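You operate a simulated robot arm through the tools that you are given. There is no shell and no other tool. Be economical: measure what you need, move in short steps, check, and stop when the job is done.

You run a simulated two-armed robot. Do the job below in one go: nothing can be reset, and whatever is moved stays where it is left.

## Task
Carry the white tray with both arms and set it on the pile of boards on the pallet. Put the blue folded cloth on the island bench away on the shelf under the smear bench. Put one of the mini cheeses from the island bench in the yellow bucket. Take the mini cheese marked leaf and put it on the table of the scrub stand. Fetch the mini cheese marked rye and set it on the roof of the wheeled rack. Take the mini cheese marked fern and leave it on the pine board beside bay fourteen. Fetch the pin in the numbered bores and stand it on the squeezer bench. Open the squeezer drawer. Do these in any order. Set down upright: pin in the numbered bores.
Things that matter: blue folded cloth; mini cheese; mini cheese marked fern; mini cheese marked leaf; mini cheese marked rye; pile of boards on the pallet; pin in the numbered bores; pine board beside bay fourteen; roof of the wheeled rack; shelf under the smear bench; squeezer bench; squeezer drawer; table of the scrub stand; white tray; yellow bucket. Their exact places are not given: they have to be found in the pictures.

The check looks at the end state, three seconds after you hand in, the way a careful person would. Anything else that was tipped, shoved, dropped, spilled or broken makes it a failure. Flat cloth is picked up by pressing the open fingertips on it (5 to 10 N) and closing them slowly along it; thin cloth reads only 2 to 8 mm in the jaws.

## Robot
Two 7-joint arms with two-finger parallel grippers on one trunk, on a base that drives. Base frame: it is fixed to the floor where the robot stands at the start and does not move with it; the origin is under the middle of the robot, x ahead of it, y to its left, z up. Units: cm, rad, N and s.
The left shoulder is at the start at [5.6, 10.1, 103.4], the right one opposite. With the tool pointing down near the work surface each hand reaches from about 26 to 54 cm from the robot's upright axis, wherever it stands, measured 20 degrees to its own side. Places, roughly: blue folded cloth (10x7x4 cm) [-300, -220, 90]; mini cheese [-325, -250, 100]; mini cheese marked fern [-975, -75, 125]; mini cheese marked leaf [-300, -275, 100]; mini cheese marked rye [-975, -75, 125]; pile of boards on the pallet [-120, -80, 50]; pin in the numbered bores [-325, -275, 100]; pine board beside bay fourteen [-630, -80, 160]; roof of the wheeled rack [-1220, -180, 140]; shelf under the smear bench [-480, -550, 50]; squeezer bench [-130, -390, 80]; squeezer drawer [-130, -410, 70]; table of the scrub stand (18x13 cm) [36, -470, 80]; white tray (24x19x7 cm) [50, 0, 80]; yellow bucket (22x20x27 cm) [-310, -240, 90]. Payload 2.4 kg a hand.
The TCP of each hand is the grasp point between the finger pads, 2.4 cm short of the fingertips. In the tool frame z runs along the fingers and y along their closing line. The gripper opens to 6.8 cm. The fingers are 1.7 cm wide and 1 cm thick; the gripper's body (4 by 7 cm) begins 4.1 cm behind the TCP.
Orientation is told as [roll, pitch, yaw] about the base's x, y, z axes, in that order, counted from this pose: with the fingers straight down and closing along the base's y, the tool's x points along the base's -x, its y along +y and its z along -z.

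## Interface
- The arms move only by the tool send_rows. It takes "left_moves", "right_moves" or both (then of equal length, played together; a hand with none holds still); each is a list of rows, each an object of numbers (a shift or turn left out is 0, a gripper value left out holds the last): "rx", "ry", "rz": the turn, a rotation vector about the tool's x, y, z in rad; "tx", "ty", "tz": the shift along the tool's x, y, z in cm; "jaw": the finger opening in cm, from 0 to 6.8. In form: [{"rx": .., "ry": .., "rz": .., "tx": .., "ty": .., "tz": .., "jaw": ..}, ...]. A call has 1 to 10 rows; each row is the pose to reach, as a shift and turn from the pose commanded when the call began, along the tool's axes at that moment. A row lasts 0.2 s, in which the tool goes at most 5 cm and 0.15 rad; a call with a longer step from one row to the next is refused whole, and so is a gripper value outside its range. Where a pose cannot be reached the arm comes as near as it can. A force on the tool above 40 N (or 10 N above the force at the start of the call, whichever is more), or a blocked arm, ends the call early, and 0.2 s more pass. Each finger travels about 7.2 cm/s and halts on what it meets, pressing with about 26 N; the grip force reading is that of the motor and also rises with nothing between the fingers. The clock runs only during rows and for 0.2 s after the last one: add rows that repeat a pose to give the fingers time. It gives the time, the measured TCP pose, the force on the tool (base axes), the opening and the grip force at its end, in the units of the frame above (readings bear some noise), with the torque about the TCP (base axes, N m) and any sound that the robot's microphone picked up, and new pictures: "views" is both (left out), scene, wrist or none (wrist: the cameras of the hands that moved).
- Cameras (640 x 400 px; columns grow to the right, rows downward): "scene" is now at [14.8, 0.62, 119.57]; the picture's right is [0.06, -1.00, 0.00], its down [-0.55, -0.03, -0.84] and it looks along [0.83, 0.05, -0.55] (base axes); focal length 214 px, centre (320, 200). "left" rides on the left gripper at [8.4, -1.1, -7.5] in its tool frame; the picture's right is [0.13, 0.99, 0.00], its down [-0.60, 0.08, -0.79] and it looks along [-0.79, 0.10, 0.61] (tool axes); focal length 251 px, centre (320, 200). "right" rides on the right gripper at [8.4, 1.1, -7.5] in its tool frame; the picture's right is [-0.13, 0.99, 0.00], its down [-0.60, -0.08, -0.79] and it looks along [-0.79, -0.10, 0.61] (tool axes); focal length 251 px, centre (320, 200).
- move_column(by): slides the trunk up (or, below 0, down) by that many cm; the arms and the scene camera ride with it, the base frame stays. It gives what a move gives, with no picture.
- roll_base(legs): drives the robot by 1 to 6 legs, each [ahead, left, turn to the left] in cm, cm and rad, along the robot's own axes; the way and the turn of a leg run together, so that a leg with both is an arc; at most 150 cm and 3.142 rad a leg. The arms and the cameras ride along, it lands a little off, and it stops where it bumps. It gives what a move gives, and a new picture of the scene camera.
- pan_tilt(pan, tilt): turns the head with the scene camera to pan (to the left, within 1.501 rad either way) and tilt (down, from -0.506 to 1.204), counted from straight ahead of the robot. It gives what a move gives, and a new picture of the scene camera.
- measure_at(camera, pixels): there is no depth. For up to 12 entries [column, row, z] of the newest picture of that camera ("zoom" is the newest enlarged one), the place [x, y] in the base frame at which the ray of that pixel passes the height z, good to about 0.3 cm. No time passes.
- inspect(camera, box): a new picture of the part [left, top, right, bottom] of that camera's present view, enlarged. No time passes.
- hand_in(): hands the job in; it is judged then, once.

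Go step by step. Measure first, check grasps and placings, and put right what went wrong. The budget is 138 turns and 260 pictures, counting those below and the enlarged ones. Unless the task says otherwise, let go and move clear before handing in, and close with one line.

The tools are called after "Call:" as a command line: name --argument value ..., lists and objects as JSON in quotes. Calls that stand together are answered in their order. send_rows: Moves the arms, as the interface text tells. Its arguments: {"type":"object","properties":{"left_moves":{"type":"array","items":{"type":"object","properties":{"rx":{"type":"number"},"ry":{"type":"number"},"rz":{"type":"number"},"tx":{"type":"number"},"ty":{"type":"number"},"tz":{"type":"number"},"jaw":{"type":"number"}}}},"right_moves":{"type":"array","items":{"type":"object","properties":{"rx":{"type":"number"},"ry":{"type":"number"},"rz":{"type":"number"},"tx":{"type":"number"},"ty":{"type":"number"},"tz":{"type":"number"},"jaw":{"type":"number"}}}},"views":{"type":"string","enum":["both","scene","wrist","none"]}},"required":[]} The other tools are called the same way: move_column (by) slides the trunk up or down; roll_base (legs) drives the base; pan_tilt (pan, tilt) turns the head that bears the scene camera; measure_at (camera, pixels) gives the place at which the rays of pixels pass given heights; inspect (camera, box) takes an enlarged picture of a part of a camera's view; hand_in () hands the job in.

At the start:

```text
clock: 0.0
left_tool_pos: [39.07, 22.68, 113.24]
left_tool_rot: [-0.001, -0.001, 0.0]
left_contact_force: [-0.1, 0.6, 0.5]
left_torque: [0.02, -0.02, 0.0]
left_gripper_width: 6.8
left_grasp_force: 0.1
right_tool_pos: [41.86, -17.14, 109.17]
right_tool_rot: [-0.001, 0.0, 0.001]
right_contact_force: [0.0, 0.4, 0.1]
right_torque: [0.0, -0.02, 0.03]
right_gripper_width: 6.79
right_grasp_force: 0.1
trunk travel left (down, up): [-25.0, 60.0]
robot x, y, heading: [0.15, 0.12, 0.001]
head pan, tilt: [0.061, 0.579]
```

scene: 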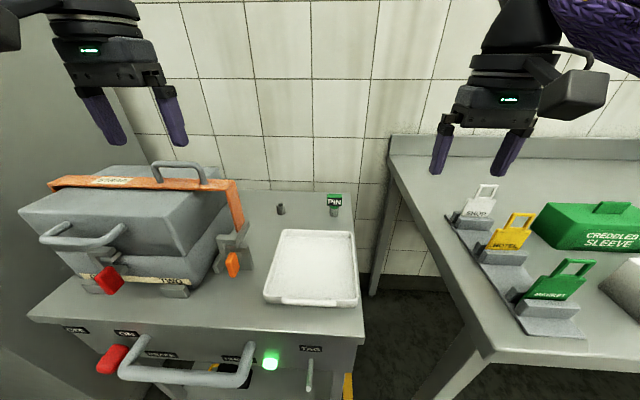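
right: 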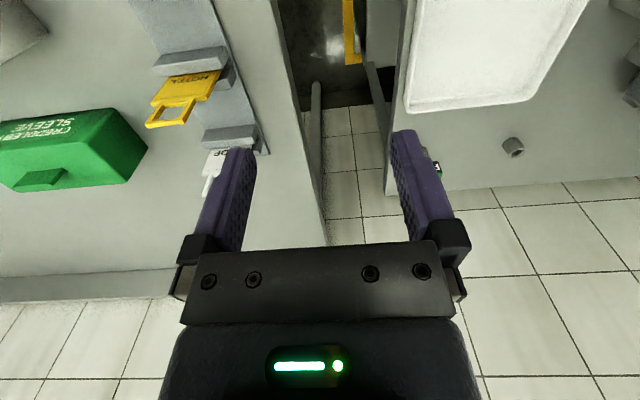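
left: 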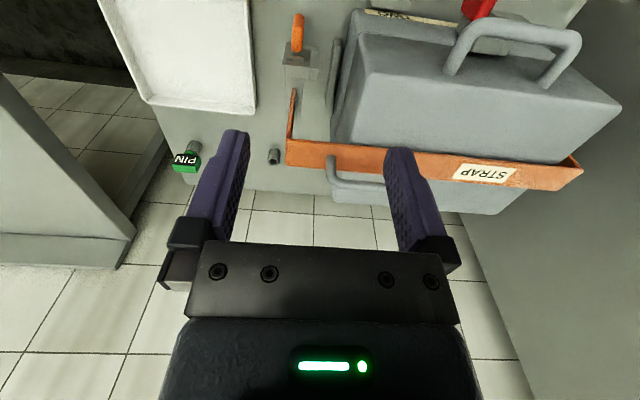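

The white tray sits around px (312,267) in the scene picture, between the suitcase-like box and a second bench. I'll measure its rim and enlarge it.

Call:
inspect --camera "scene" --box '[220, 180, 400, 330]'

Call:
measure_at --camera "scene" --pixels '[[283, 230, 83], [353, 233, 83], [264, 300, 83], [359, 305, 83], [283, 230, 80], [353, 233, 80], [264, 300, 80], [359, 305, 80], [30, 318, 78], [363, 338, 78]]'

```text
2.67 times, centred on (310, 255) of scene
```

zoom: 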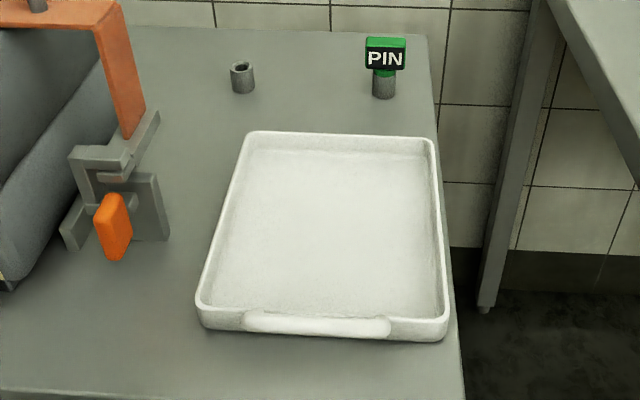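

```text
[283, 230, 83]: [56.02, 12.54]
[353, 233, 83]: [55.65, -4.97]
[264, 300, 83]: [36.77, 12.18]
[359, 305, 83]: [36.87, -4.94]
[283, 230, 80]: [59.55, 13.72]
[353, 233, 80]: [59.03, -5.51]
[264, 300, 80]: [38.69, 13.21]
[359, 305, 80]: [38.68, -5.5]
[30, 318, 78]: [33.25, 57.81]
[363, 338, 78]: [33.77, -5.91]
```

Call:
measure_at --camera "left" --pixels '[[253, 113, 80], [147, 102, 80], [253, 113, 82], [147, 102, 82], [253, 113, 78], [147, 102, 78]]'

Call:
inspect --camera "left" --box '[90, 0, 290, 180]'

Call:
inspect --camera "right" --box '[380, 0, 600, 160]'

```text
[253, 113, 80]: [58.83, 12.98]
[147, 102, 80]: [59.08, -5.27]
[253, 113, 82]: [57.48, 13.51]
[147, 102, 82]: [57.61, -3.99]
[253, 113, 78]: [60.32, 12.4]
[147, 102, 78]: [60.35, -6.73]
```

```text
2.22 times, centred on (190, 90) of left
```

zoom: 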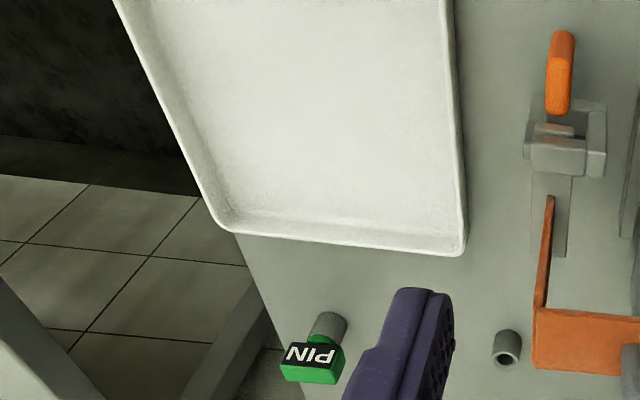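

```text
2.50 times, centred on (490, 80) of right
```

zoom: 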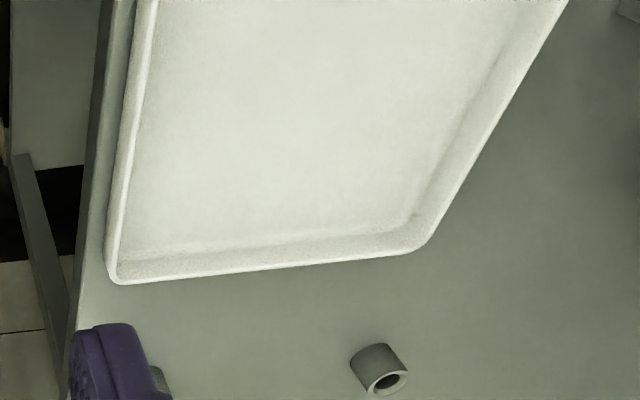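

The two views agree: rim at z≈80.2, tray walls at y≈13.2 and −5.3, middle x≈49, on a bench at z≈78. I'll shift the base 4 cm left so both hands can straddle the side walls symmetrically.

Call:
roll_base --legs '[[0, 4, 0]]'

```text
clock: 0.9
left_tool_pos: [39.0, 26.71, 113.3]
left_tool_rot: [0.0, 0.002, 0.003]
left_contact_force: [-0.8, -0.1, -0.2]
left_torque: [-0.01, 0.03, -0.01]
left_gripper_width: 6.78
left_grasp_force: 0.1
right_tool_pos: [41.84, -13.03, 109.23]
right_tool_rot: [-0.001, -0.001, -0.002]
right_contact_force: [0.7, 0.4, -0.1]
right_torque: [-0.02, 0.01, 0.01]
right_gripper_width: 6.81
right_grasp_force: 0.1
trunk travel left (down, up): [-25.0, 60.0]
robot x, y, heading: [-0.1, 3.84, 0.001]
head pan, tilt: [0.061, 0.579]
```

scene: 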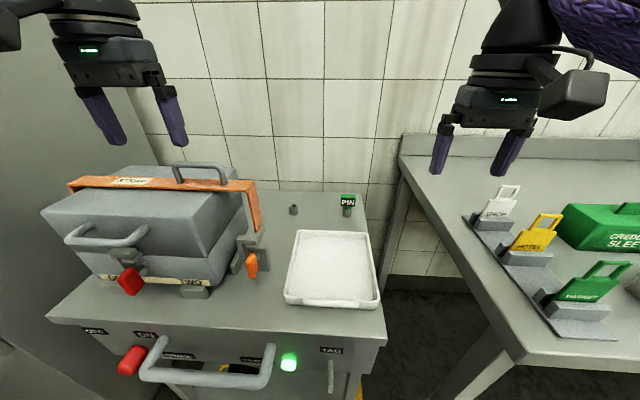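

Call:
send_rows --left_moves '[{"tx": -3.3, "ty": -3.5, "tz": 0, "jaw": 4}, {"tx": -6.6, "ty": -7}, {"tx": -10, "ty": -10.5}, {"tx": -10, "ty": -13.7, "tz": 3}, {"tx": -10, "ty": -13.7, "tz": 7.5}, {"tx": -10, "ty": -13.7, "tz": 12}, {"tx": -10, "ty": -13.7, "tz": 16.5}, {"tx": -10, "ty": -13.7, "tz": 21}, {"tx": -10, "ty": -13.7, "tz": 25.3}, {"tx": -10, "ty": -13.7, "tz": 25.3}]' --right_moves '[{"tx": -2.4, "ty": 3, "tz": 0, "jaw": 4}, {"tx": -4.8, "ty": 6}, {"tx": -7.2, "ty": 8}, {"tx": -7.2, "ty": 8, "tz": 3}, {"tx": -7.2, "ty": 8, "tz": 6}, {"tx": -7.2, "ty": 8, "tz": 9}, {"tx": -7.2, "ty": 8, "tz": 12}, {"tx": -7.2, "ty": 8, "tz": 16}, {"tx": -7.2, "ty": 8, "tz": 21.2}, {"tx": -7.2, "ty": 8, "tz": 21.2}]'

```text
refused: row 9 steps farther than a row can; nothing moved
```

Call:
send_rows --left_moves '[{"tx": -3.3, "ty": -3.5, "tz": 0, "jaw": 4}, {"tx": -6.6, "ty": -7}, {"tx": -10, "ty": -10.5}, {"tx": -10, "ty": -13.7, "tz": 3}, {"tx": -10, "ty": -13.7, "tz": 7.5}, {"tx": -10, "ty": -13.7, "tz": 12}, {"tx": -10, "ty": -13.7, "tz": 16.5}, {"tx": -10, "ty": -13.7, "tz": 21}, {"tx": -10, "ty": -13.7, "tz": 25.3}, {"tx": -10, "ty": -13.7, "tz": 25.3}]' --right_moves '[{"tx": -2.4, "ty": 3, "tz": 0, "jaw": 4}, {"tx": -4.8, "ty": 6}, {"tx": -7.2, "ty": 8}, {"tx": -7.2, "ty": 8, "tz": 3}, {"tx": -7.2, "ty": 8, "tz": 6}, {"tx": -7.2, "ty": 8, "tz": 9}, {"tx": -7.2, "ty": 8, "tz": 13}, {"tx": -7.2, "ty": 8, "tz": 17}, {"tx": -7.2, "ty": 8, "tz": 21.2}, {"tx": -7.2, "ty": 8, "tz": 21.2}]'

```text
clock: 3.1
left_tool_pos: [49.14, 13.03, 87.7]
left_tool_rot: [0.001, 0.0, 0.0]
left_contact_force: [-0.3, 0.8, -0.3]
left_torque: [-0.02, -0.02, 0.01]
left_gripper_width: 4.02
left_grasp_force: 0.0
left hand out of reach, approached as far as the arm can: row 2, 3, 4, 5
right_tool_pos: [49.1, -5.22, 87.84]
right_tool_rot: [-0.001, 0.0, 0.0]
right_contact_force: [0.2, 1.1, 0.4]
right_torque: [-0.02, -0.03, -0.02]
right_gripper_width: 3.98
right_grasp_force: 0.2
right hand out of reach, approached as far as the arm can: row 2, 3, 4, 5
trunk travel left (down, up): [-25.0, 60.0]
robot x, y, heading: [0.4, 4.06, -0.002]
head pan, tilt: [0.061, 0.579]
```

scene: 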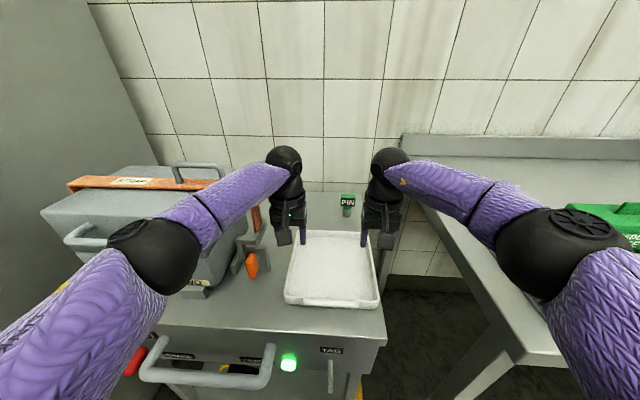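
right: 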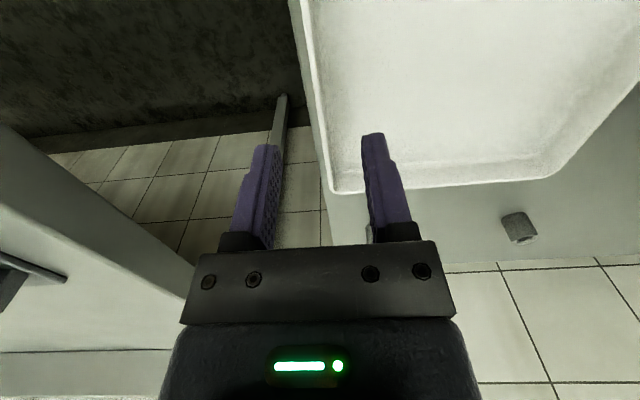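
left: 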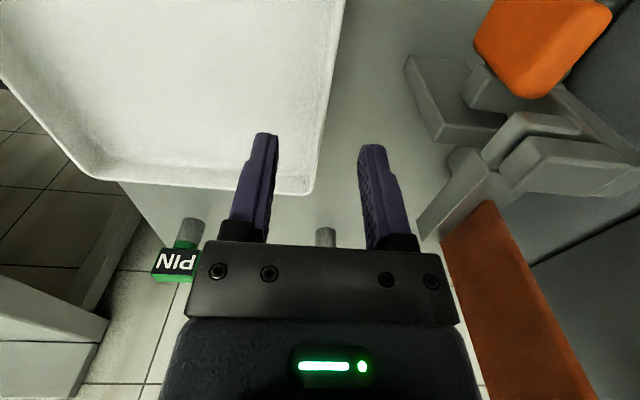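

Both hands are above the walls; I'll check the wall lines near the fingers.

Call:
measure_at --camera "left" --pixels '[[337, 60, 80.2], [328, 110, 80.2], [313, 190, 80.2]]'

Call:
measure_at --camera "right" --pixels '[[311, 60, 80.2], [320, 110, 80.2], [334, 190, 80.2]]'

```text
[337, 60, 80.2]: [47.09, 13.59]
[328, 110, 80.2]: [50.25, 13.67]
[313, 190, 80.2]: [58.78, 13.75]
```

```text
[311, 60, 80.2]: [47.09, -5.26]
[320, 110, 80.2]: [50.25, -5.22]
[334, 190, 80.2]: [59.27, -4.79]
```

Call:
send_rows --left_moves '[{"ty": 0.25, "tz": 3}, {"ty": 0.25, "tz": 5}, {"ty": 0.25, "tz": 6}, {"ty": 0.25, "tz": 6.5}, {"ty": 0.25, "tz": 6.5}]' --right_moves '[{"ty": 0.2, "tz": 3}, {"ty": 0.2, "tz": 5}, {"ty": 0.2, "tz": 6}, {"ty": 0.2, "tz": 6.6}, {"ty": 0.2, "tz": 6.6}]' --views "none"

Call:
send_rows --left_moves '[{"jaw": 2}, {"jaw": 0}, {"jaw": 0}, {"jaw": 0}]' --right_moves '[{"jaw": 2}, {"jaw": 0}, {"jaw": 0}, {"jaw": 0}]'

```text
clock: 4.3
left_tool_pos: [48.96, 13.24, 81.32]
left_tool_rot: [0.0, 0.002, 0.0]
left_contact_force: [0.5, -0.4, 0.3]
left_torque: [-0.04, -0.01, 0.04]
left_gripper_width: 4.01
left_grasp_force: 0.1
right_tool_pos: [48.89, -4.88, 81.33]
right_tool_rot: [0.0, 0.0, 0.001]
right_contact_force: [-0.5, -0.2, -0.3]
right_torque: [-0.01, 0.02, 0.05]
right_gripper_width: 4.0
right_grasp_force: 0.0
trunk travel left (down, up): [-25.0, 60.0]
robot x, y, heading: [0.19, 3.91, 0.002]
head pan, tilt: [0.061, 0.579]
```

```text
clock: 5.3
left_tool_pos: [48.98, 13.41, 81.47]
left_tool_rot: [0.006, 0.002, 0.006]
left_contact_force: [0.6, 35.5, 0.6]
left_torque: [0.22, -0.18, -0.18]
left_gripper_width: 0.39
left_grasp_force: 25.4
right_tool_pos: [48.93, -5.14, 81.34]
right_tool_rot: [-0.003, 0.001, -0.003]
right_contact_force: [-0.7, -35.9, 2.3]
right_torque: [-0.16, 0.19, 0.13]
right_gripper_width: 0.37
right_grasp_force: 25.8
trunk travel left (down, up): [-25.0, 60.0]
robot x, y, heading: [0.26, 3.95, 0.003]
head pan, tilt: [0.061, 0.579]
```

scene: 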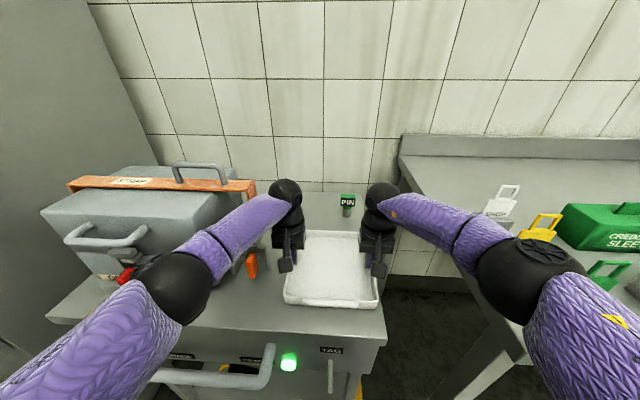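
right: 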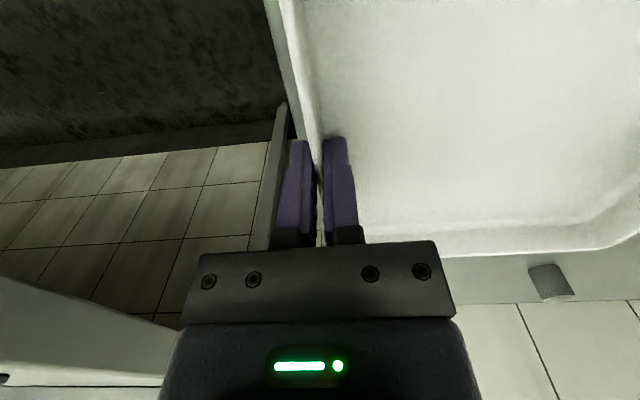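
left: 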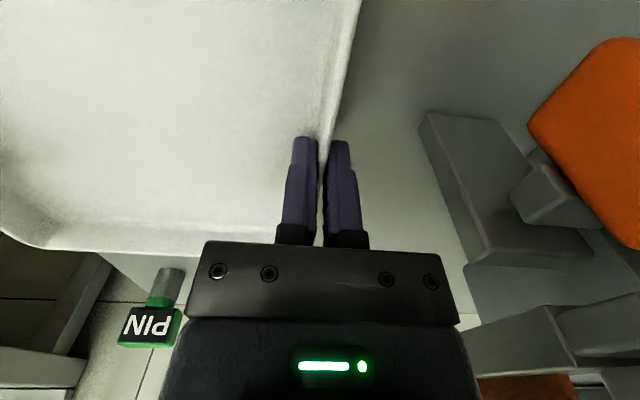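

The walls are gripped (0.39 / 0.37 cm) but the hands strain against each other by ~35 N; I'll relax them outward and then lift.

Call:
send_rows --left_moves '[{"ty": 0.18, "jaw": 0}, {"ty": 0.18}]' --right_moves '[{"ty": -0.22, "jaw": 0}, {"ty": -0.22}]' --views "none"

Call:
send_rows --left_moves '[{"tz": -1.5}, {"tz": -3}, {"tz": -5}, {"tz": -7}, {"tz": -9}, {"tz": -9}]' --right_moves '[{"tz": -1.5}, {"tz": -3}, {"tz": -5}, {"tz": -7}, {"tz": -9}, {"tz": -9}]' --views "scene"

```text
clock: 5.9
left_tool_pos: [48.95, 13.39, 81.54]
left_tool_rot: [0.002, 0.002, 0.002]
left_contact_force: [0.4, 31.1, 0.0]
left_torque: [0.27, 0.17, -0.06]
left_gripper_width: 0.36
left_grasp_force: 26.0
right_tool_pos: [49.07, -5.11, 81.32]
right_tool_rot: [-0.002, -0.001, 0.001]
right_contact_force: [-0.9, -32.7, 2.0]
right_torque: [-0.25, 0.07, 0.06]
right_gripper_width: 0.38
right_grasp_force: 25.9
trunk travel left (down, up): [-25.0, 60.0]
robot x, y, heading: [-0.18, 4.12, -0.001]
head pan, tilt: [0.061, 0.579]
```

```text
clock: 7.3
left_tool_pos: [49.06, 13.56, 90.48]
left_tool_rot: [-0.002, 0.003, -0.001]
left_contact_force: [-2.4, 17.4, -0.6]
left_torque: [0.17, 0.5, -0.14]
left_gripper_width: 0.4
left_grasp_force: 26.4
right_tool_pos: [49.01, -5.2, 90.36]
right_tool_rot: [0.002, 0.0, 0.001]
right_contact_force: [2.0, -17.6, -2.4]
right_torque: [-0.23, -0.51, -0.2]
right_gripper_width: 0.38
right_grasp_force: 26.1
trunk travel left (down, up): [-25.0, 60.0]
robot x, y, heading: [0.38, 3.78, 0.004]
head pan, tilt: [0.061, 0.579]
```

scene: 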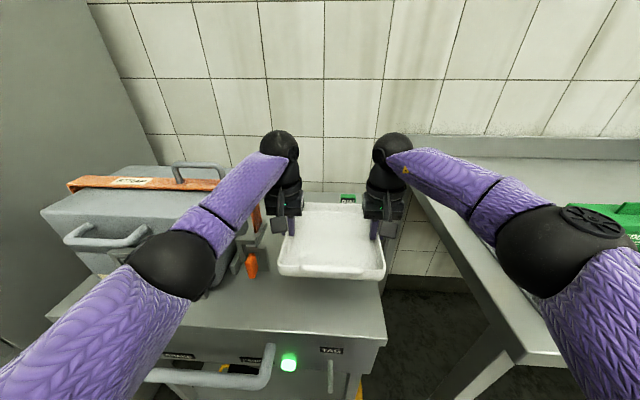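

The tray is held level at z≈90. I'll back away 35 cm and look to the right.

Call:
roll_base --legs '[[-35, 0, 0]]'

Call:
pan_tilt --pan -1.5 --tilt 0.5

Call:
pan_tilt --pan 1.5 --tilt 0.5

```text
clock: 9.6
left_tool_pos: [13.94, 13.63, 90.26]
left_tool_rot: [-0.003, 0.0, 0.006]
left_contact_force: [-1.3, -15.2, -0.5]
left_torque: [-0.1, -0.09, -0.18]
left_gripper_width: 0.4
left_grasp_force: 26.4
right_tool_pos: [14.02, -4.96, 90.21]
right_tool_rot: [0.003, 0.001, 0.007]
right_contact_force: [2.3, 15.7, -1.8]
right_torque: [0.05, 0.07, -0.22]
right_gripper_width: 0.36
right_grasp_force: 26.2
trunk travel left (down, up): [-25.0, 60.0]
robot x, y, heading: [-35.13, 3.65, 0.009]
head pan, tilt: [0.061, 0.579]
```

scene: 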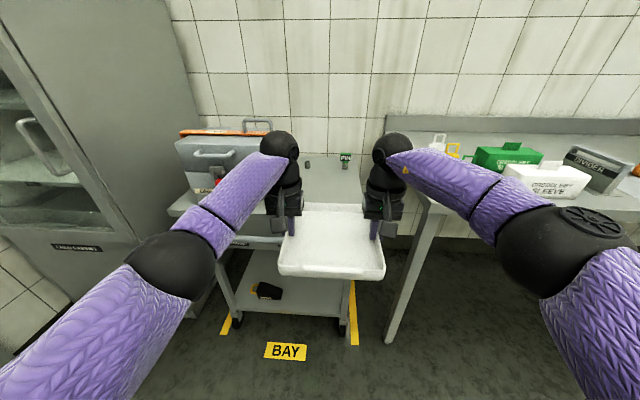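

```text
clock: 11.2
left_tool_pos: [13.99, 13.66, 90.42]
left_tool_rot: [-0.001, 0.002, 0.007]
left_contact_force: [-2.0, -2.3, -1.1]
left_torque: [0.01, 0.05, -0.16]
left_gripper_width: 0.35
left_grasp_force: 26.1
right_tool_pos: [14.2, -4.96, 90.34]
right_tool_rot: [0.003, 0.0, 0.008]
right_contact_force: [2.4, 1.4, -1.1]
right_torque: [-0.08, -0.06, -0.17]
right_gripper_width: 0.36
right_grasp_force: 25.9
trunk travel left (down, up): [-25.0, 60.0]
robot x, y, heading: [-34.78, 3.57, 0.009]
head pan, tilt: [-1.499, 0.499]
```

scene: 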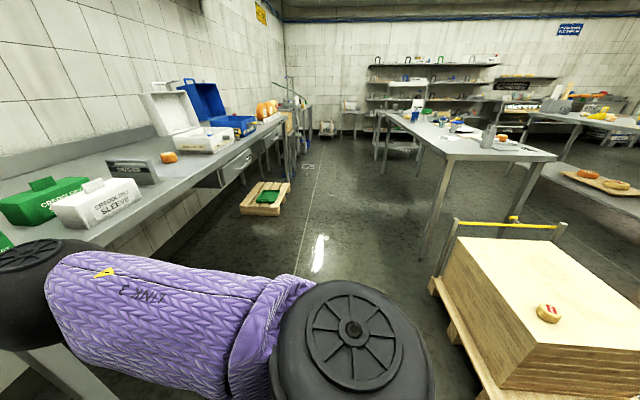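

```text
clock: 13.8
left_tool_pos: [13.94, 13.67, 90.34]
left_tool_rot: [-0.001, 0.001, 0.008]
left_contact_force: [-2.4, -2.3, -1.0]
left_torque: [0.04, 0.04, -0.16]
left_gripper_width: 0.38
left_grasp_force: 26.0
right_tool_pos: [14.12, -4.87, 90.32]
right_tool_rot: [0.002, 0.0, 0.009]
right_contact_force: [3.3, 2.7, -1.6]
right_torque: [-0.04, -0.06, -0.25]
right_gripper_width: 0.38
right_grasp_force: 25.8
trunk travel left (down, up): [-25.0, 60.0]
robot x, y, heading: [-34.9, 3.62, 0.005]
head pan, tilt: [1.499, 0.499]
```

scene: 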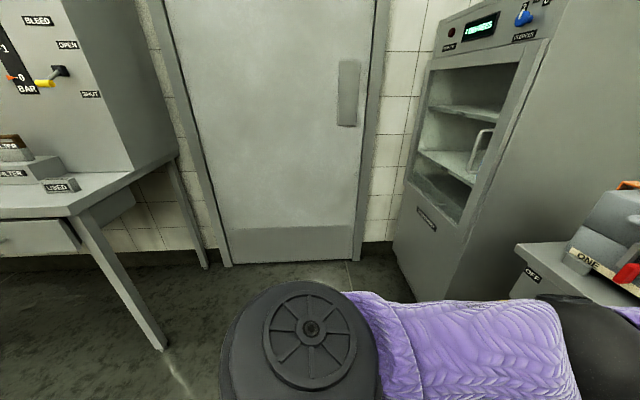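

The pile of boards is behind-right (px ~545,300 in the pan −1.5 picture), with a small round thing on it. I'll turn right and look at it.

Call:
pan_tilt --pan -1.0 --tilt 0.6

Call:
roll_base --legs '[[0, 0, -1.57]]'

```text
clock: 16.1
left_tool_pos: [13.95, 13.78, 90.32]
left_tool_rot: [-0.003, 0.0, 0.006]
left_contact_force: [-1.8, -3.2, -1.1]
left_torque: [0.02, -0.04, -0.13]
left_gripper_width: 0.35
left_grasp_force: 26.0
right_tool_pos: [14.07, -4.86, 90.23]
right_tool_rot: [0.001, -0.001, 0.008]
right_contact_force: [2.2, 2.4, -1.7]
right_torque: [-0.05, 0.02, -0.22]
right_gripper_width: 0.4
right_grasp_force: 25.9
trunk travel left (down, up): [-25.0, 60.0]
robot x, y, heading: [-35.24, 3.76, 0.007]
head pan, tilt: [-1.0, 0.6]
```

scene: 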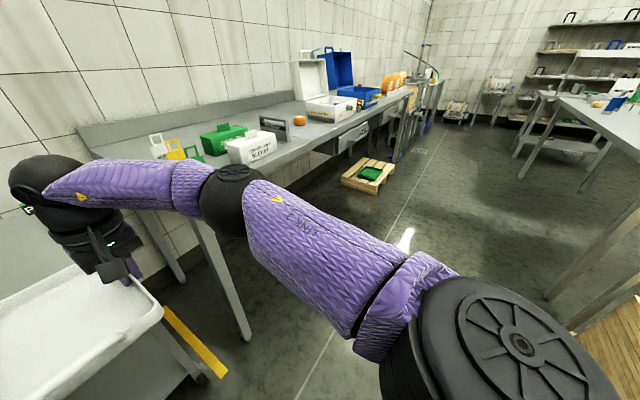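

```text
clock: 20.3
left_tool_pos: [-24.96, -45.01, 90.36]
left_tool_rot: [-0.001, -0.001, -1.559]
left_contact_force: [-3.7, 2.2, -1.2]
left_torque: [0.0, -0.04, -0.18]
left_gripper_width: 0.39
left_grasp_force: 25.5
right_tool_pos: [-43.59, -45.4, 90.32]
right_tool_rot: [0.002, 0.0, -1.557]
right_contact_force: [2.8, -2.1, -0.8]
right_torque: [-0.06, 0.02, -0.22]
right_gripper_width: 0.38
right_grasp_force: 25.9
trunk travel left (down, up): [-25.0, 60.0]
robot x, y, heading: [-34.93, 3.65, -1.558]
head pan, tilt: [-1.0, 0.6]
```

scene: 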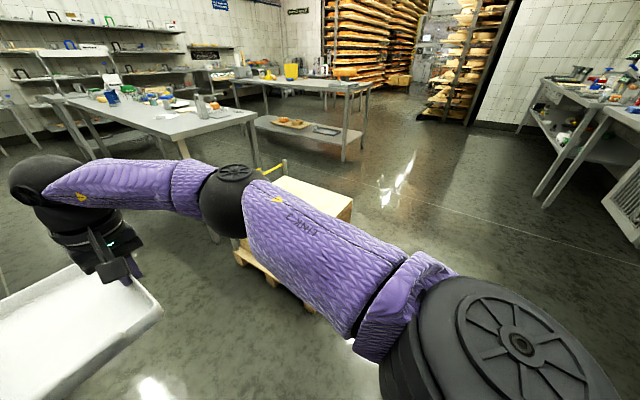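

Call:
roll_base --legs '[[0, 0, -0.8]]'

Call:
pan_tilt --pan 0.15 --tilt 0.5

```text
clock: 22.7
left_tool_pos: [-62.59, -37.82, 90.29]
left_tool_rot: [-0.002, 0.002, -2.345]
left_contact_force: [-0.1, 1.1, -1.1]
left_torque: [0.05, -0.12, -0.16]
left_gripper_width: 0.4
left_grasp_force: 26.4
right_tool_pos: [-75.82, -24.84, 90.3]
right_tool_rot: [0.002, 0.0, -2.345]
right_contact_force: [0.0, -2.0, -2.2]
right_torque: [-0.06, 0.19, -0.24]
right_gripper_width: 0.38
right_grasp_force: 26.3
trunk travel left (down, up): [-25.0, 60.0]
robot x, y, heading: [-34.69, 3.86, -2.343]
head pan, tilt: [-1.0, 0.6]
```

scene: 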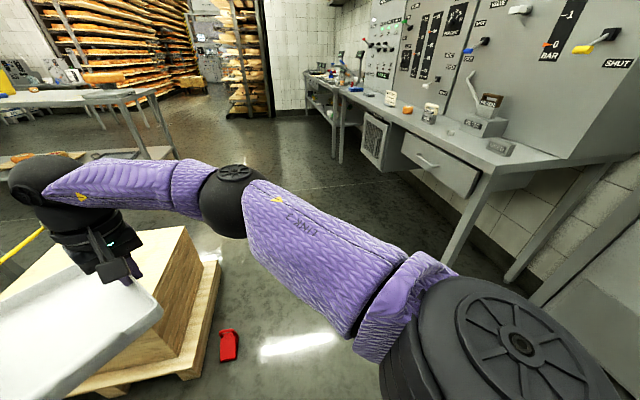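

```text
clock: 24.1
left_tool_pos: [-62.56, -37.8, 90.5]
left_tool_rot: [-0.001, 0.002, -2.345]
left_contact_force: [0.6, 2.1, -1.7]
left_torque: [-0.03, 0.05, -0.14]
left_gripper_width: 0.37
left_grasp_force: 25.9
right_tool_pos: [-75.83, -24.77, 90.35]
right_tool_rot: [0.001, 0.0, -2.344]
right_contact_force: [-1.5, -1.9, -1.9]
right_torque: [0.04, 0.02, -0.22]
right_gripper_width: 0.38
right_grasp_force: 26.4
trunk travel left (down, up): [-25.0, 60.0]
robot x, y, heading: [-35.17, 3.71, -2.344]
head pan, tilt: [0.15, 0.499]
```

scene: 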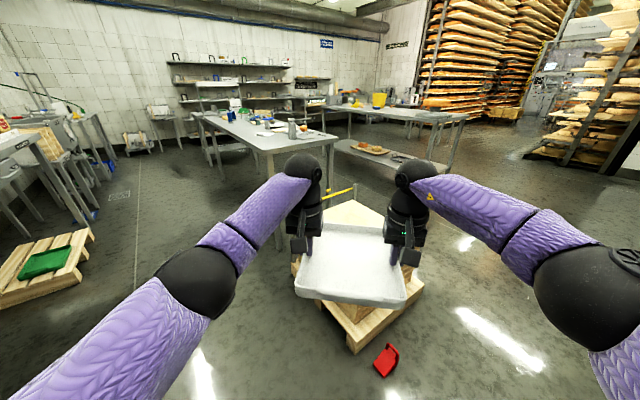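

Call:
measure_at --camera "scene" --pixels '[[353, 202, 50], [387, 213, 50], [330, 222, 50], [387, 362, 2], [372, 372, 0], [357, 352, 8], [423, 288, 10], [355, 190, 60], [323, 196, 60], [357, 352, 12], [423, 288, 12]]'

Call:
send_rows --left_moves '[{"tz": 0}]' --right_moves '[{"tz": 0}]' --views "wrist"

```text
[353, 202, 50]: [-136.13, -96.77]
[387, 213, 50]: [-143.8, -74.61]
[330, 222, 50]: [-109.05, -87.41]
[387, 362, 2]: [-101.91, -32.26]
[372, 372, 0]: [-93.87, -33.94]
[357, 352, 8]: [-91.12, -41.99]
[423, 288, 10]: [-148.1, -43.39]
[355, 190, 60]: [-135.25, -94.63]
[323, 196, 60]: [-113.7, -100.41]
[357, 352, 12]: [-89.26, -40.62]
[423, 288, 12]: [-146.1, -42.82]
```

```text
clock: 24.5
left_tool_pos: [-62.6, -37.99, 90.34]
left_tool_rot: [-0.003, 0.001, -2.346]
left_contact_force: [0.6, 2.4, -1.0]
left_torque: [0.03, -0.05, -0.09]
left_gripper_width: 0.38
left_grasp_force: 26.1
right_tool_pos: [-75.88, -24.67, 90.24]
right_tool_rot: [0.002, 0.0, -2.344]
right_contact_force: [-0.2, -1.5, -2.5]
right_torque: [-0.02, 0.1, -0.21]
right_gripper_width: 0.36
right_grasp_force: 26.4
trunk travel left (down, up): [-25.0, 60.0]
robot x, y, heading: [-35.09, 3.85, -2.345]
head pan, tilt: [0.15, 0.499]
```

right: 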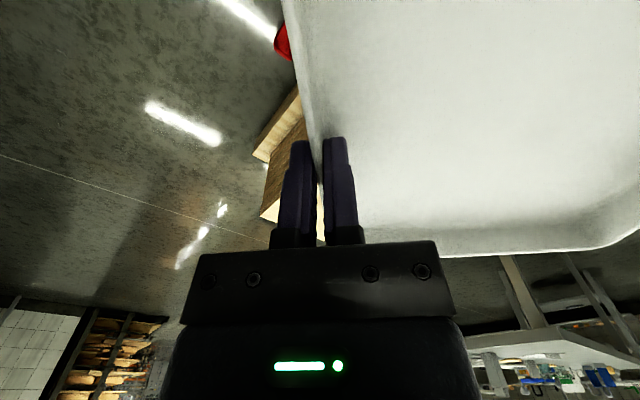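
left: 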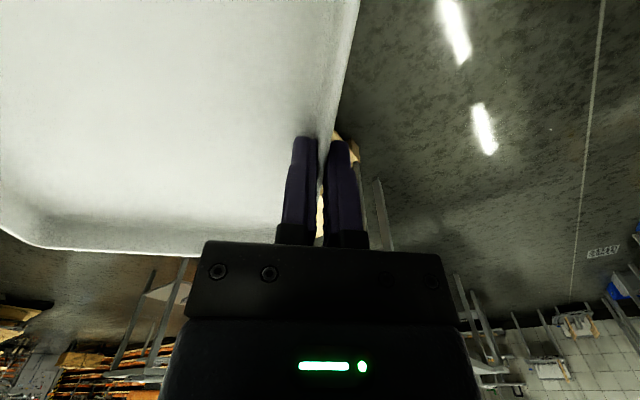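

The pallet's near side runs x≈−90…−147 at y≈−42, and a red clip lies on the floor at (−101,−32), so I'll approach from the +x side. I'll turn to face −x, slide over, then raise the trunk to see past the tray.

Call:
roll_base --legs '[[0, 0, -0.797], [0, 75, 0]]'

Call:
move_column --by 40

Call:
pan_tilt --pan 0.0 --tilt 0.8

```text
clock: 30.7
left_tool_pos: [-84.95, -79.86, 90.28]
left_tool_rot: [-0.001, 0.002, 3.126]
left_contact_force: [1.4, 0.4, -1.2]
left_torque: [-0.03, -0.05, -0.13]
left_gripper_width: 0.38
left_grasp_force: 26.1
right_tool_pos: [-84.69, -61.32, 90.31]
right_tool_rot: [0.002, 0.002, 3.125]
right_contact_force: [-0.7, -1.1, -1.3]
right_torque: [0.08, 0.04, -0.18]
right_gripper_width: 0.35
right_grasp_force: 25.9
trunk travel left (down, up): [-25.0, 60.0]
robot x, y, heading: [-36.12, -70.81, 3.125]
head pan, tilt: [0.15, 0.499]
```

scene: 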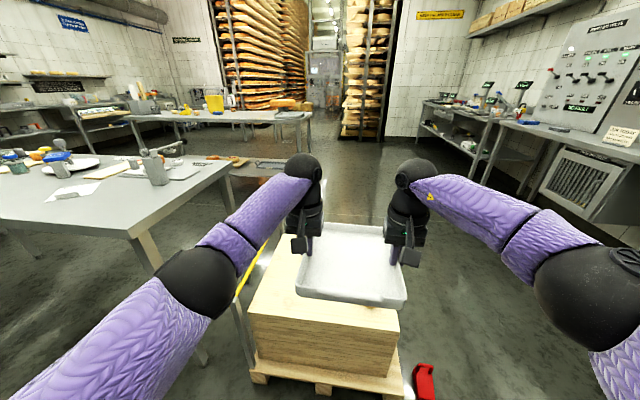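

```text
clock: 34.5
left_tool_pos: [-84.27, -79.84, 132.76]
left_tool_rot: [-0.001, -0.049, 3.124]
left_contact_force: [0.6, 2.8, -0.9]
left_torque: [-0.04, 0.1, -0.11]
left_gripper_width: 0.37
left_grasp_force: 25.6
right_tool_pos: [-84.0, -61.26, 132.6]
right_tool_rot: [0.001, -0.049, 3.126]
right_contact_force: [-1.3, -1.2, -1.7]
right_torque: [0.09, -0.06, -0.21]
right_gripper_width: 0.39
right_grasp_force: 25.8
trunk travel left (down, up): [-65.0, 20.0]
robot x, y, heading: [-35.64, -70.85, 3.126]
head pan, tilt: [0.15, 0.499]
```

```text
clock: 35.3
left_tool_pos: [-84.33, -79.88, 132.79]
left_tool_rot: [-0.001, -0.049, 3.126]
left_contact_force: [2.1, 2.3, -0.8]
left_torque: [-0.03, 0.14, -0.1]
left_gripper_width: 0.39
left_grasp_force: 26.3
right_tool_pos: [-84.02, -61.29, 132.58]
right_tool_rot: [0.002, -0.051, 3.127]
right_contact_force: [-2.0, -2.1, -1.7]
right_torque: [0.07, -0.07, -0.2]
right_gripper_width: 0.38
right_grasp_force: 25.7
trunk travel left (down, up): [-65.0, 20.0]
robot x, y, heading: [-35.56, -71.47, 3.123]
head pan, tilt: [0.0, 0.799]
```

scene: 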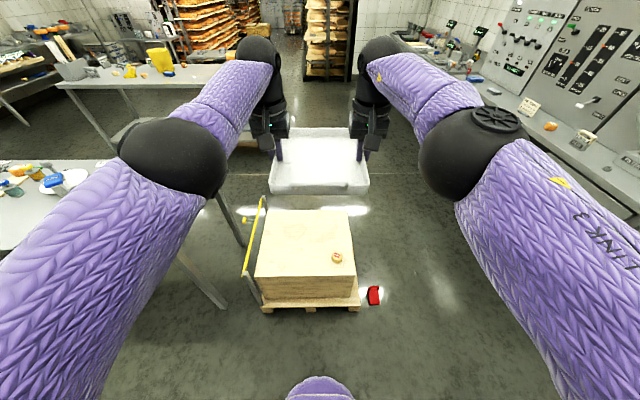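

Call:
measure_at --camera "scene" --pixels '[[269, 210, 50], [348, 211, 50], [256, 277, 50], [356, 273, 50], [337, 257, 52], [262, 300, 10], [359, 300, 10], [374, 296, 1], [248, 277, 50], [262, 198, 50], [256, 277, 48], [356, 273, 48]]'

Call:
inspect --camera "scene" --box '[230, 180, 400, 320]'

```text
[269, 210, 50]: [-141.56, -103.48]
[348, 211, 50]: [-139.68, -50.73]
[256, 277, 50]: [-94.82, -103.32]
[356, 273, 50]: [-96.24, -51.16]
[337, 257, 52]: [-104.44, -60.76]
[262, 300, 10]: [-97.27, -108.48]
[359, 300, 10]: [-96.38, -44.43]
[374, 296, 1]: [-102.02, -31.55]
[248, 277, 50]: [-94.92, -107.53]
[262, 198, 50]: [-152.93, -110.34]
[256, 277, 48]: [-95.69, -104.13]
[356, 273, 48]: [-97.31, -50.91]
```

```text
2.86 times, centred on (315, 250) of scene
```

zoom: 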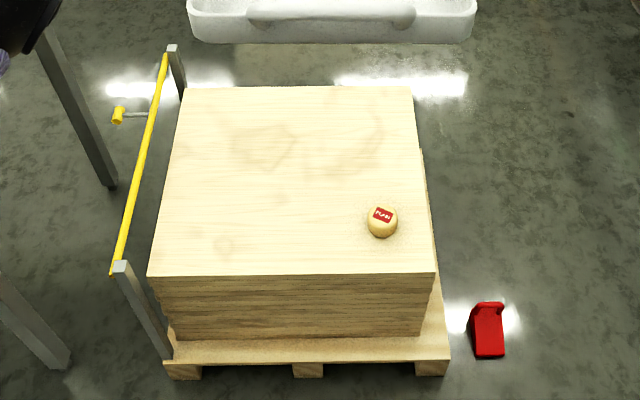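

Pile top spans x −141…−95.5, y −103.5…−51, with a stray cheese at (−104.4,−60.8) to leave alone. I'll aim the tray's centre at (−109,−84), clear of the cheese.

Call:
roll_base --legs '[[0, 13.5, 0.016], [24, 0, 0]]'

Call:
move_column --by -62

Call:
pan_tilt --pan 0.0 --tilt 0.8

```text
clock: 38.0
left_tool_pos: [-108.92, -94.12, 132.71]
left_tool_rot: [-0.002, -0.049, 3.139]
left_contact_force: [1.6, 2.3, -1.4]
left_torque: [0.02, -0.05, -0.11]
left_gripper_width: 0.39
left_grasp_force: 25.3
right_tool_pos: [-108.87, -75.67, 132.66]
right_tool_rot: [0.003, -0.047, 3.142]
right_contact_force: [-1.5, -1.6, -2.1]
right_torque: [0.09, 0.05, -0.22]
right_gripper_width: 0.4
right_grasp_force: 25.9
trunk travel left (down, up): [-65.0, 20.0]
robot x, y, heading: [-60.41, -84.63, 3.136]
head pan, tilt: [0.0, 0.799]
```

scene: 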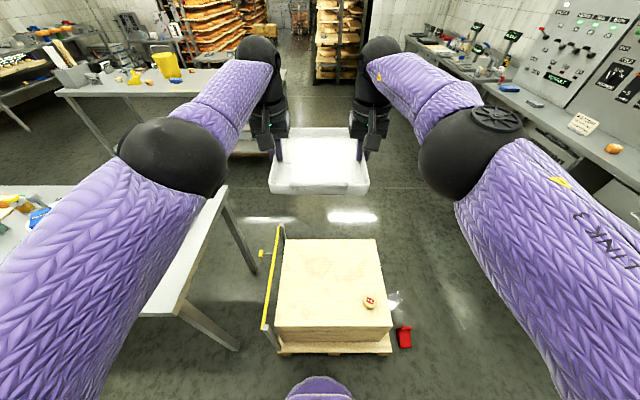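

```text
refused: -62 is not a number from -40 to 40
```

```text
clock: 38.6
left_tool_pos: [-108.81, -94.26, 132.67]
left_tool_rot: [-0.002, -0.049, 3.139]
left_contact_force: [1.4, 1.4, -0.7]
left_torque: [0.01, 0.01, -0.06]
left_gripper_width: 0.35
left_grasp_force: 25.8
right_tool_pos: [-108.8, -75.61, 132.67]
right_tool_rot: [0.003, -0.05, 3.142]
right_contact_force: [-1.8, -1.4, -1.6]
right_torque: [0.04, 0.01, -0.16]
right_gripper_width: 0.39
right_grasp_force: 25.9
trunk travel left (down, up): [-65.0, 20.0]
robot x, y, heading: [-60.14, -85.1, 3.141]
head pan, tilt: [0.0, 0.799]
```

scene: 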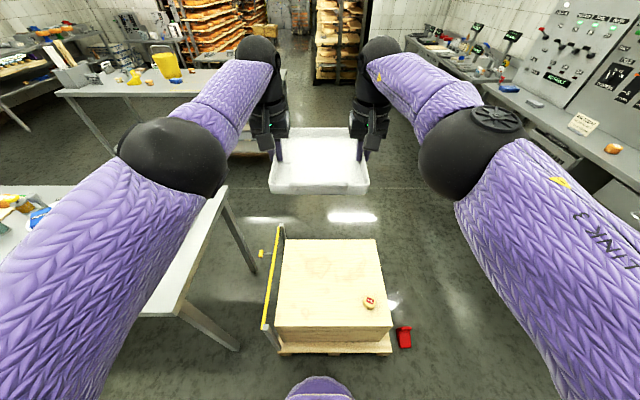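

Call:
measure_at --camera "scene" --pixels '[[227, 186, 88], [145, 318, 88], [227, 186, 80], [145, 318, 80], [282, 226, 60], [264, 328, 60], [115, 130, 110]]'

Call:
move_column --by -40

```text
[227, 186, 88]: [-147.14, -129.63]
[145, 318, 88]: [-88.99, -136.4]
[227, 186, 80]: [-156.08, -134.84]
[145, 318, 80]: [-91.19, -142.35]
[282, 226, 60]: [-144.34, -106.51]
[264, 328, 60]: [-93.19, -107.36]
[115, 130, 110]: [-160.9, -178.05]
```

```text
clock: 42.4
left_tool_pos: [-108.67, -94.21, 92.73]
left_tool_rot: [-0.002, -0.049, 3.137]
left_contact_force: [1.9, 0.7, -1.1]
left_torque: [-0.04, -0.23, -0.11]
left_gripper_width: 0.39
left_grasp_force: 26.0
right_tool_pos: [-108.65, -75.65, 92.72]
right_tool_rot: [0.0, -0.051, 3.141]
right_contact_force: [-2.1, -0.6, -2.2]
right_torque: [0.08, 0.29, -0.19]
right_gripper_width: 0.39
right_grasp_force: 26.0
trunk travel left (down, up): [-25.0, 60.0]
robot x, y, heading: [-60.36, -84.5, 3.139]
head pan, tilt: [0.0, 0.799]
```

Call:
move_column --by -24

Call:
send_rows --left_moves '[{"tz": 0.3}, {"tz": 0.6}, {"tz": 1}]' --right_moves '[{"tz": 0.3}, {"tz": 0.6}, {"tz": 1}]'

```text
clock: 44.9
left_tool_pos: [-108.72, -94.12, 68.77]
left_tool_rot: [-0.003, -0.049, 3.14]
left_contact_force: [1.4, -0.5, -1.1]
left_torque: [-0.05, 0.2, -0.1]
left_gripper_width: 0.38
left_grasp_force: 26.0
right_tool_pos: [-108.62, -75.51, 68.71]
right_tool_rot: [0.002, -0.051, 3.143]
right_contact_force: [-2.0, -0.1, -1.7]
right_torque: [0.05, -0.15, -0.25]
right_gripper_width: 0.38
right_grasp_force: 25.9
trunk travel left (down, up): [-1.0, 84.0]
robot x, y, heading: [-60.49, -84.46, 3.139]
head pan, tilt: [0.0, 0.799]
```

```text
clock: 45.7
left_tool_pos: [-108.83, -94.29, 67.75]
left_tool_rot: [-0.002, -0.049, 3.139]
left_contact_force: [3.2, 4.8, -1.3]
left_torque: [0.01, -0.25, -0.19]
left_gripper_width: 0.39
left_grasp_force: 26.5
right_tool_pos: [-108.78, -75.56, 67.68]
right_tool_rot: [0.0, -0.053, -3.142]
right_contact_force: [-2.1, -4.1, -2.2]
right_torque: [0.08, 0.2, -0.29]
right_gripper_width: 0.39
right_grasp_force: 25.8
trunk travel left (down, up): [-1.0, 84.0]
robot x, y, heading: [-60.57, -84.71, 3.14]
head pan, tilt: [0.0, 0.799]
```

scene: 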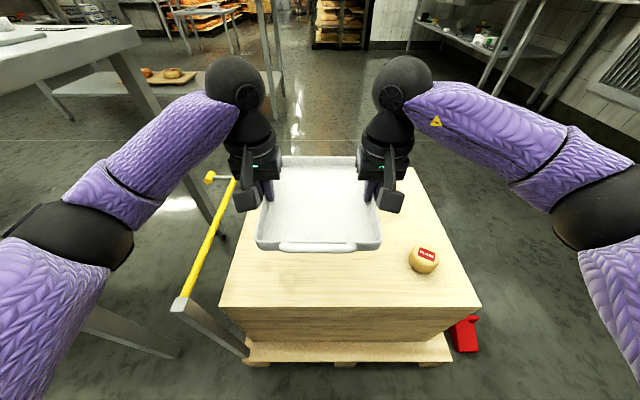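
right: 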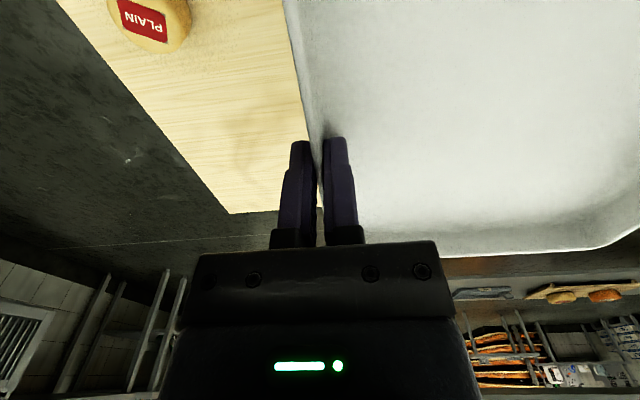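
left: 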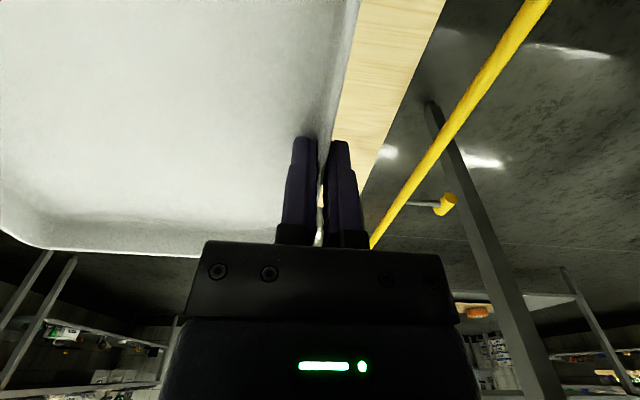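

The tray is over the boards (decoy cheese "PLAIN" is well clear at px 422,260). I'll level the 0.05 rad pitch and lower 11.5 cm.

Call:
send_rows --left_moves '[{"tz": 1, "ry": -0.02}, {"tz": 3, "ry": -0.035}, {"tz": 6, "ry": -0.05}, {"tz": 8.5, "ry": -0.05}, {"tz": 10.5, "ry": -0.05}, {"tz": 11.5, "ry": -0.05}, {"tz": 11.5, "ry": -0.05}]' --right_moves '[{"tz": 1, "ry": -0.02}, {"tz": 3, "ry": -0.035}, {"tz": 6, "ry": -0.05}, {"tz": 8.5, "ry": -0.05}, {"tz": 10.5, "ry": -0.05}, {"tz": 11.5, "ry": -0.05}, {"tz": 11.5, "ry": -0.05}]'

```text
clock: 47.3
left_tool_pos: [-109.41, -94.3, 56.28]
left_tool_rot: [-0.003, -0.099, 3.138]
left_contact_force: [4.2, 25.7, -1.8]
left_torque: [0.09, 0.11, -0.29]
left_gripper_width: 0.35
left_grasp_force: 25.7
right_tool_pos: [-109.2, -75.51, 56.2]
right_tool_rot: [0.004, -0.099, -3.139]
right_contact_force: [-3.7, -25.2, -0.8]
right_torque: [-0.2, -0.07, -0.35]
right_gripper_width: 0.39
right_grasp_force: 26.0
trunk travel left (down, up): [-1.0, 84.0]
robot x, y, heading: [-59.94, -84.64, 3.138]
head pan, tilt: [0.0, 0.799]
```

scene: 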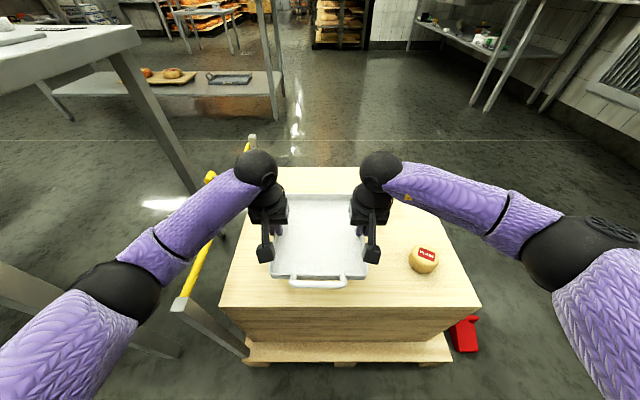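
right: 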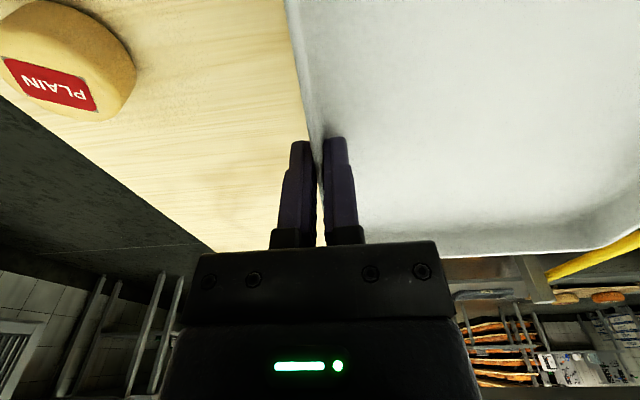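
left: 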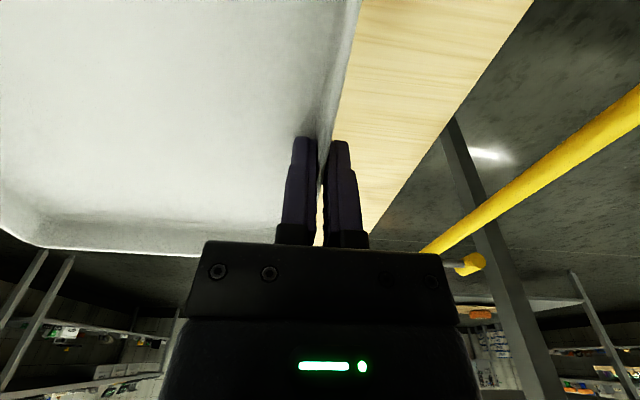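

Wrong sign: the pitch grew to −0.099. I'll turn it back to level, still above the boards.

Call:
send_rows --left_moves '[{"ry": 0.03, "ty": -0.1}, {"ry": 0.06, "ty": -0.1}, {"ry": 0.1, "ty": -0.1}, {"ry": 0.1, "ty": -0.1}]' --right_moves '[{"ry": 0.03, "ty": 0.1}, {"ry": 0.06, "ty": 0.1}, {"ry": 0.1, "ty": 0.1}, {"ry": 0.1, "ty": 0.1}]' --views "none"

Call:
send_rows --left_moves '[{"tz": 0.5}, {"tz": 1}, {"tz": 1.5}, {"tz": 2}, {"tz": 2}]' --right_moves '[{"tz": 0.5}, {"tz": 1}, {"tz": 1.5}, {"tz": 2}, {"tz": 2}]' --views "scene"

```text
clock: 48.3
left_tool_pos: [-109.4, -94.27, 56.22]
left_tool_rot: [0.0, 0.002, 3.142]
left_contact_force: [1.8, 3.0, -3.7]
left_torque: [-0.06, 0.1, -0.16]
left_gripper_width: 0.4
left_grasp_force: 26.1
right_tool_pos: [-109.31, -75.62, 56.13]
right_tool_rot: [-0.001, 0.002, 3.141]
right_contact_force: [-1.1, -2.4, 0.1]
right_torque: [-0.22, -0.05, -0.13]
right_gripper_width: 0.41
right_grasp_force: 26.1
trunk travel left (down, up): [-1.0, 84.0]
robot x, y, heading: [-60.45, -84.74, 3.144]
head pan, tilt: [0.0, 0.799]
```

```text
clock: 49.5
left_tool_pos: [-109.34, -94.18, 54.22]
left_tool_rot: [0.0, 0.001, 3.141]
left_contact_force: [1.3, -15.9, -1.4]
left_torque: [-0.17, 0.35, -0.19]
left_gripper_width: 0.36
left_grasp_force: 26.0
right_tool_pos: [-109.37, -75.6, 54.14]
right_tool_rot: [0.001, 0.001, 3.14]
right_contact_force: [-1.8, 15.3, -1.2]
right_torque: [0.1, -0.3, -0.17]
right_gripper_width: 0.39
right_grasp_force: 26.0
trunk travel left (down, up): [-1.0, 84.0]
robot x, y, heading: [-60.67, -84.67, 3.141]
head pan, tilt: [0.0, 0.799]
```

scene: 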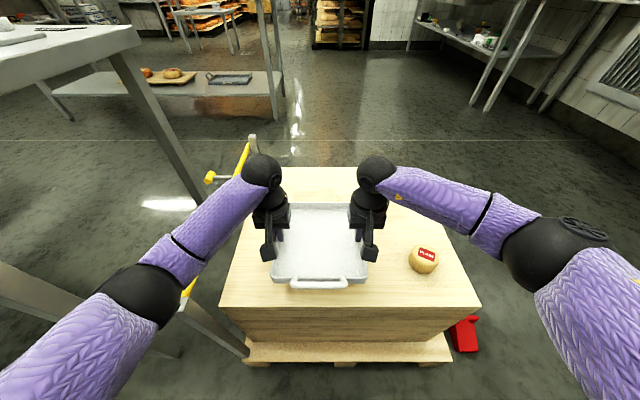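

Level now, at z≈54.2 with no contact yet. I'll keep lowering in small steps until the boards push back.

Call:
send_rows --left_moves '[{"tz": 0.3}, {"tz": 0.6}, {"tz": 0.9}, {"tz": 0.9}]' --right_moves '[{"tz": 0.3}, {"tz": 0.6}, {"tz": 0.9}, {"tz": 0.9}]' --views "none"

Call:
send_rows --left_moves '[{"tz": 0.2}, {"tz": 0.4}, {"tz": 0.6}, {"tz": 0.6}]' --right_moves '[{"tz": 0.2}, {"tz": 0.4}, {"tz": 0.6}, {"tz": 0.6}]' --views "scene"

```text
clock: 50.5
left_tool_pos: [-109.4, -94.16, 53.24]
left_tool_rot: [0.002, 0.0, -3.141]
left_contact_force: [1.6, -37.0, -1.0]
left_torque: [-0.32, -0.07, -0.15]
left_gripper_width: 0.36
left_grasp_force: 25.7
right_tool_pos: [-109.28, -75.52, 53.21]
right_tool_rot: [-0.002, 0.002, 3.14]
right_contact_force: [-2.0, 36.8, -2.2]
right_torque: [0.29, 0.07, -0.16]
right_gripper_width: 0.37
right_grasp_force: 26.1
trunk travel left (down, up): [-1.0, 84.0]
robot x, y, heading: [-60.28, -84.54, 3.139]
head pan, tilt: [0.0, 0.799]
```

```text
clock: 51.5
left_tool_pos: [-109.38, -94.18, 52.62]
left_tool_rot: [0.002, 0.002, 3.141]
left_contact_force: [1.2, -41.2, -0.2]
left_torque: [-0.32, -0.25, -0.16]
left_gripper_width: 0.39
left_grasp_force: 25.7
right_tool_pos: [-109.41, -75.64, 52.71]
right_tool_rot: [-0.002, -0.001, 3.14]
right_contact_force: [-0.3, 40.9, -1.9]
right_torque: [0.41, 0.25, -0.12]
right_gripper_width: 0.39
right_grasp_force: 26.1
trunk travel left (down, up): [-1.0, 84.0]
robot x, y, heading: [-60.23, -84.97, 3.137]
head pan, tilt: [0.0, 0.799]
```

scene: 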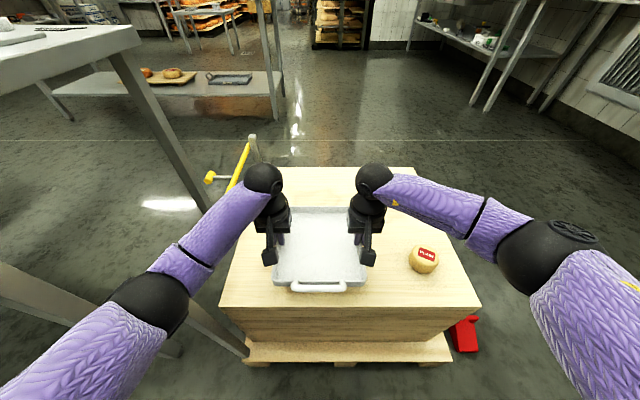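

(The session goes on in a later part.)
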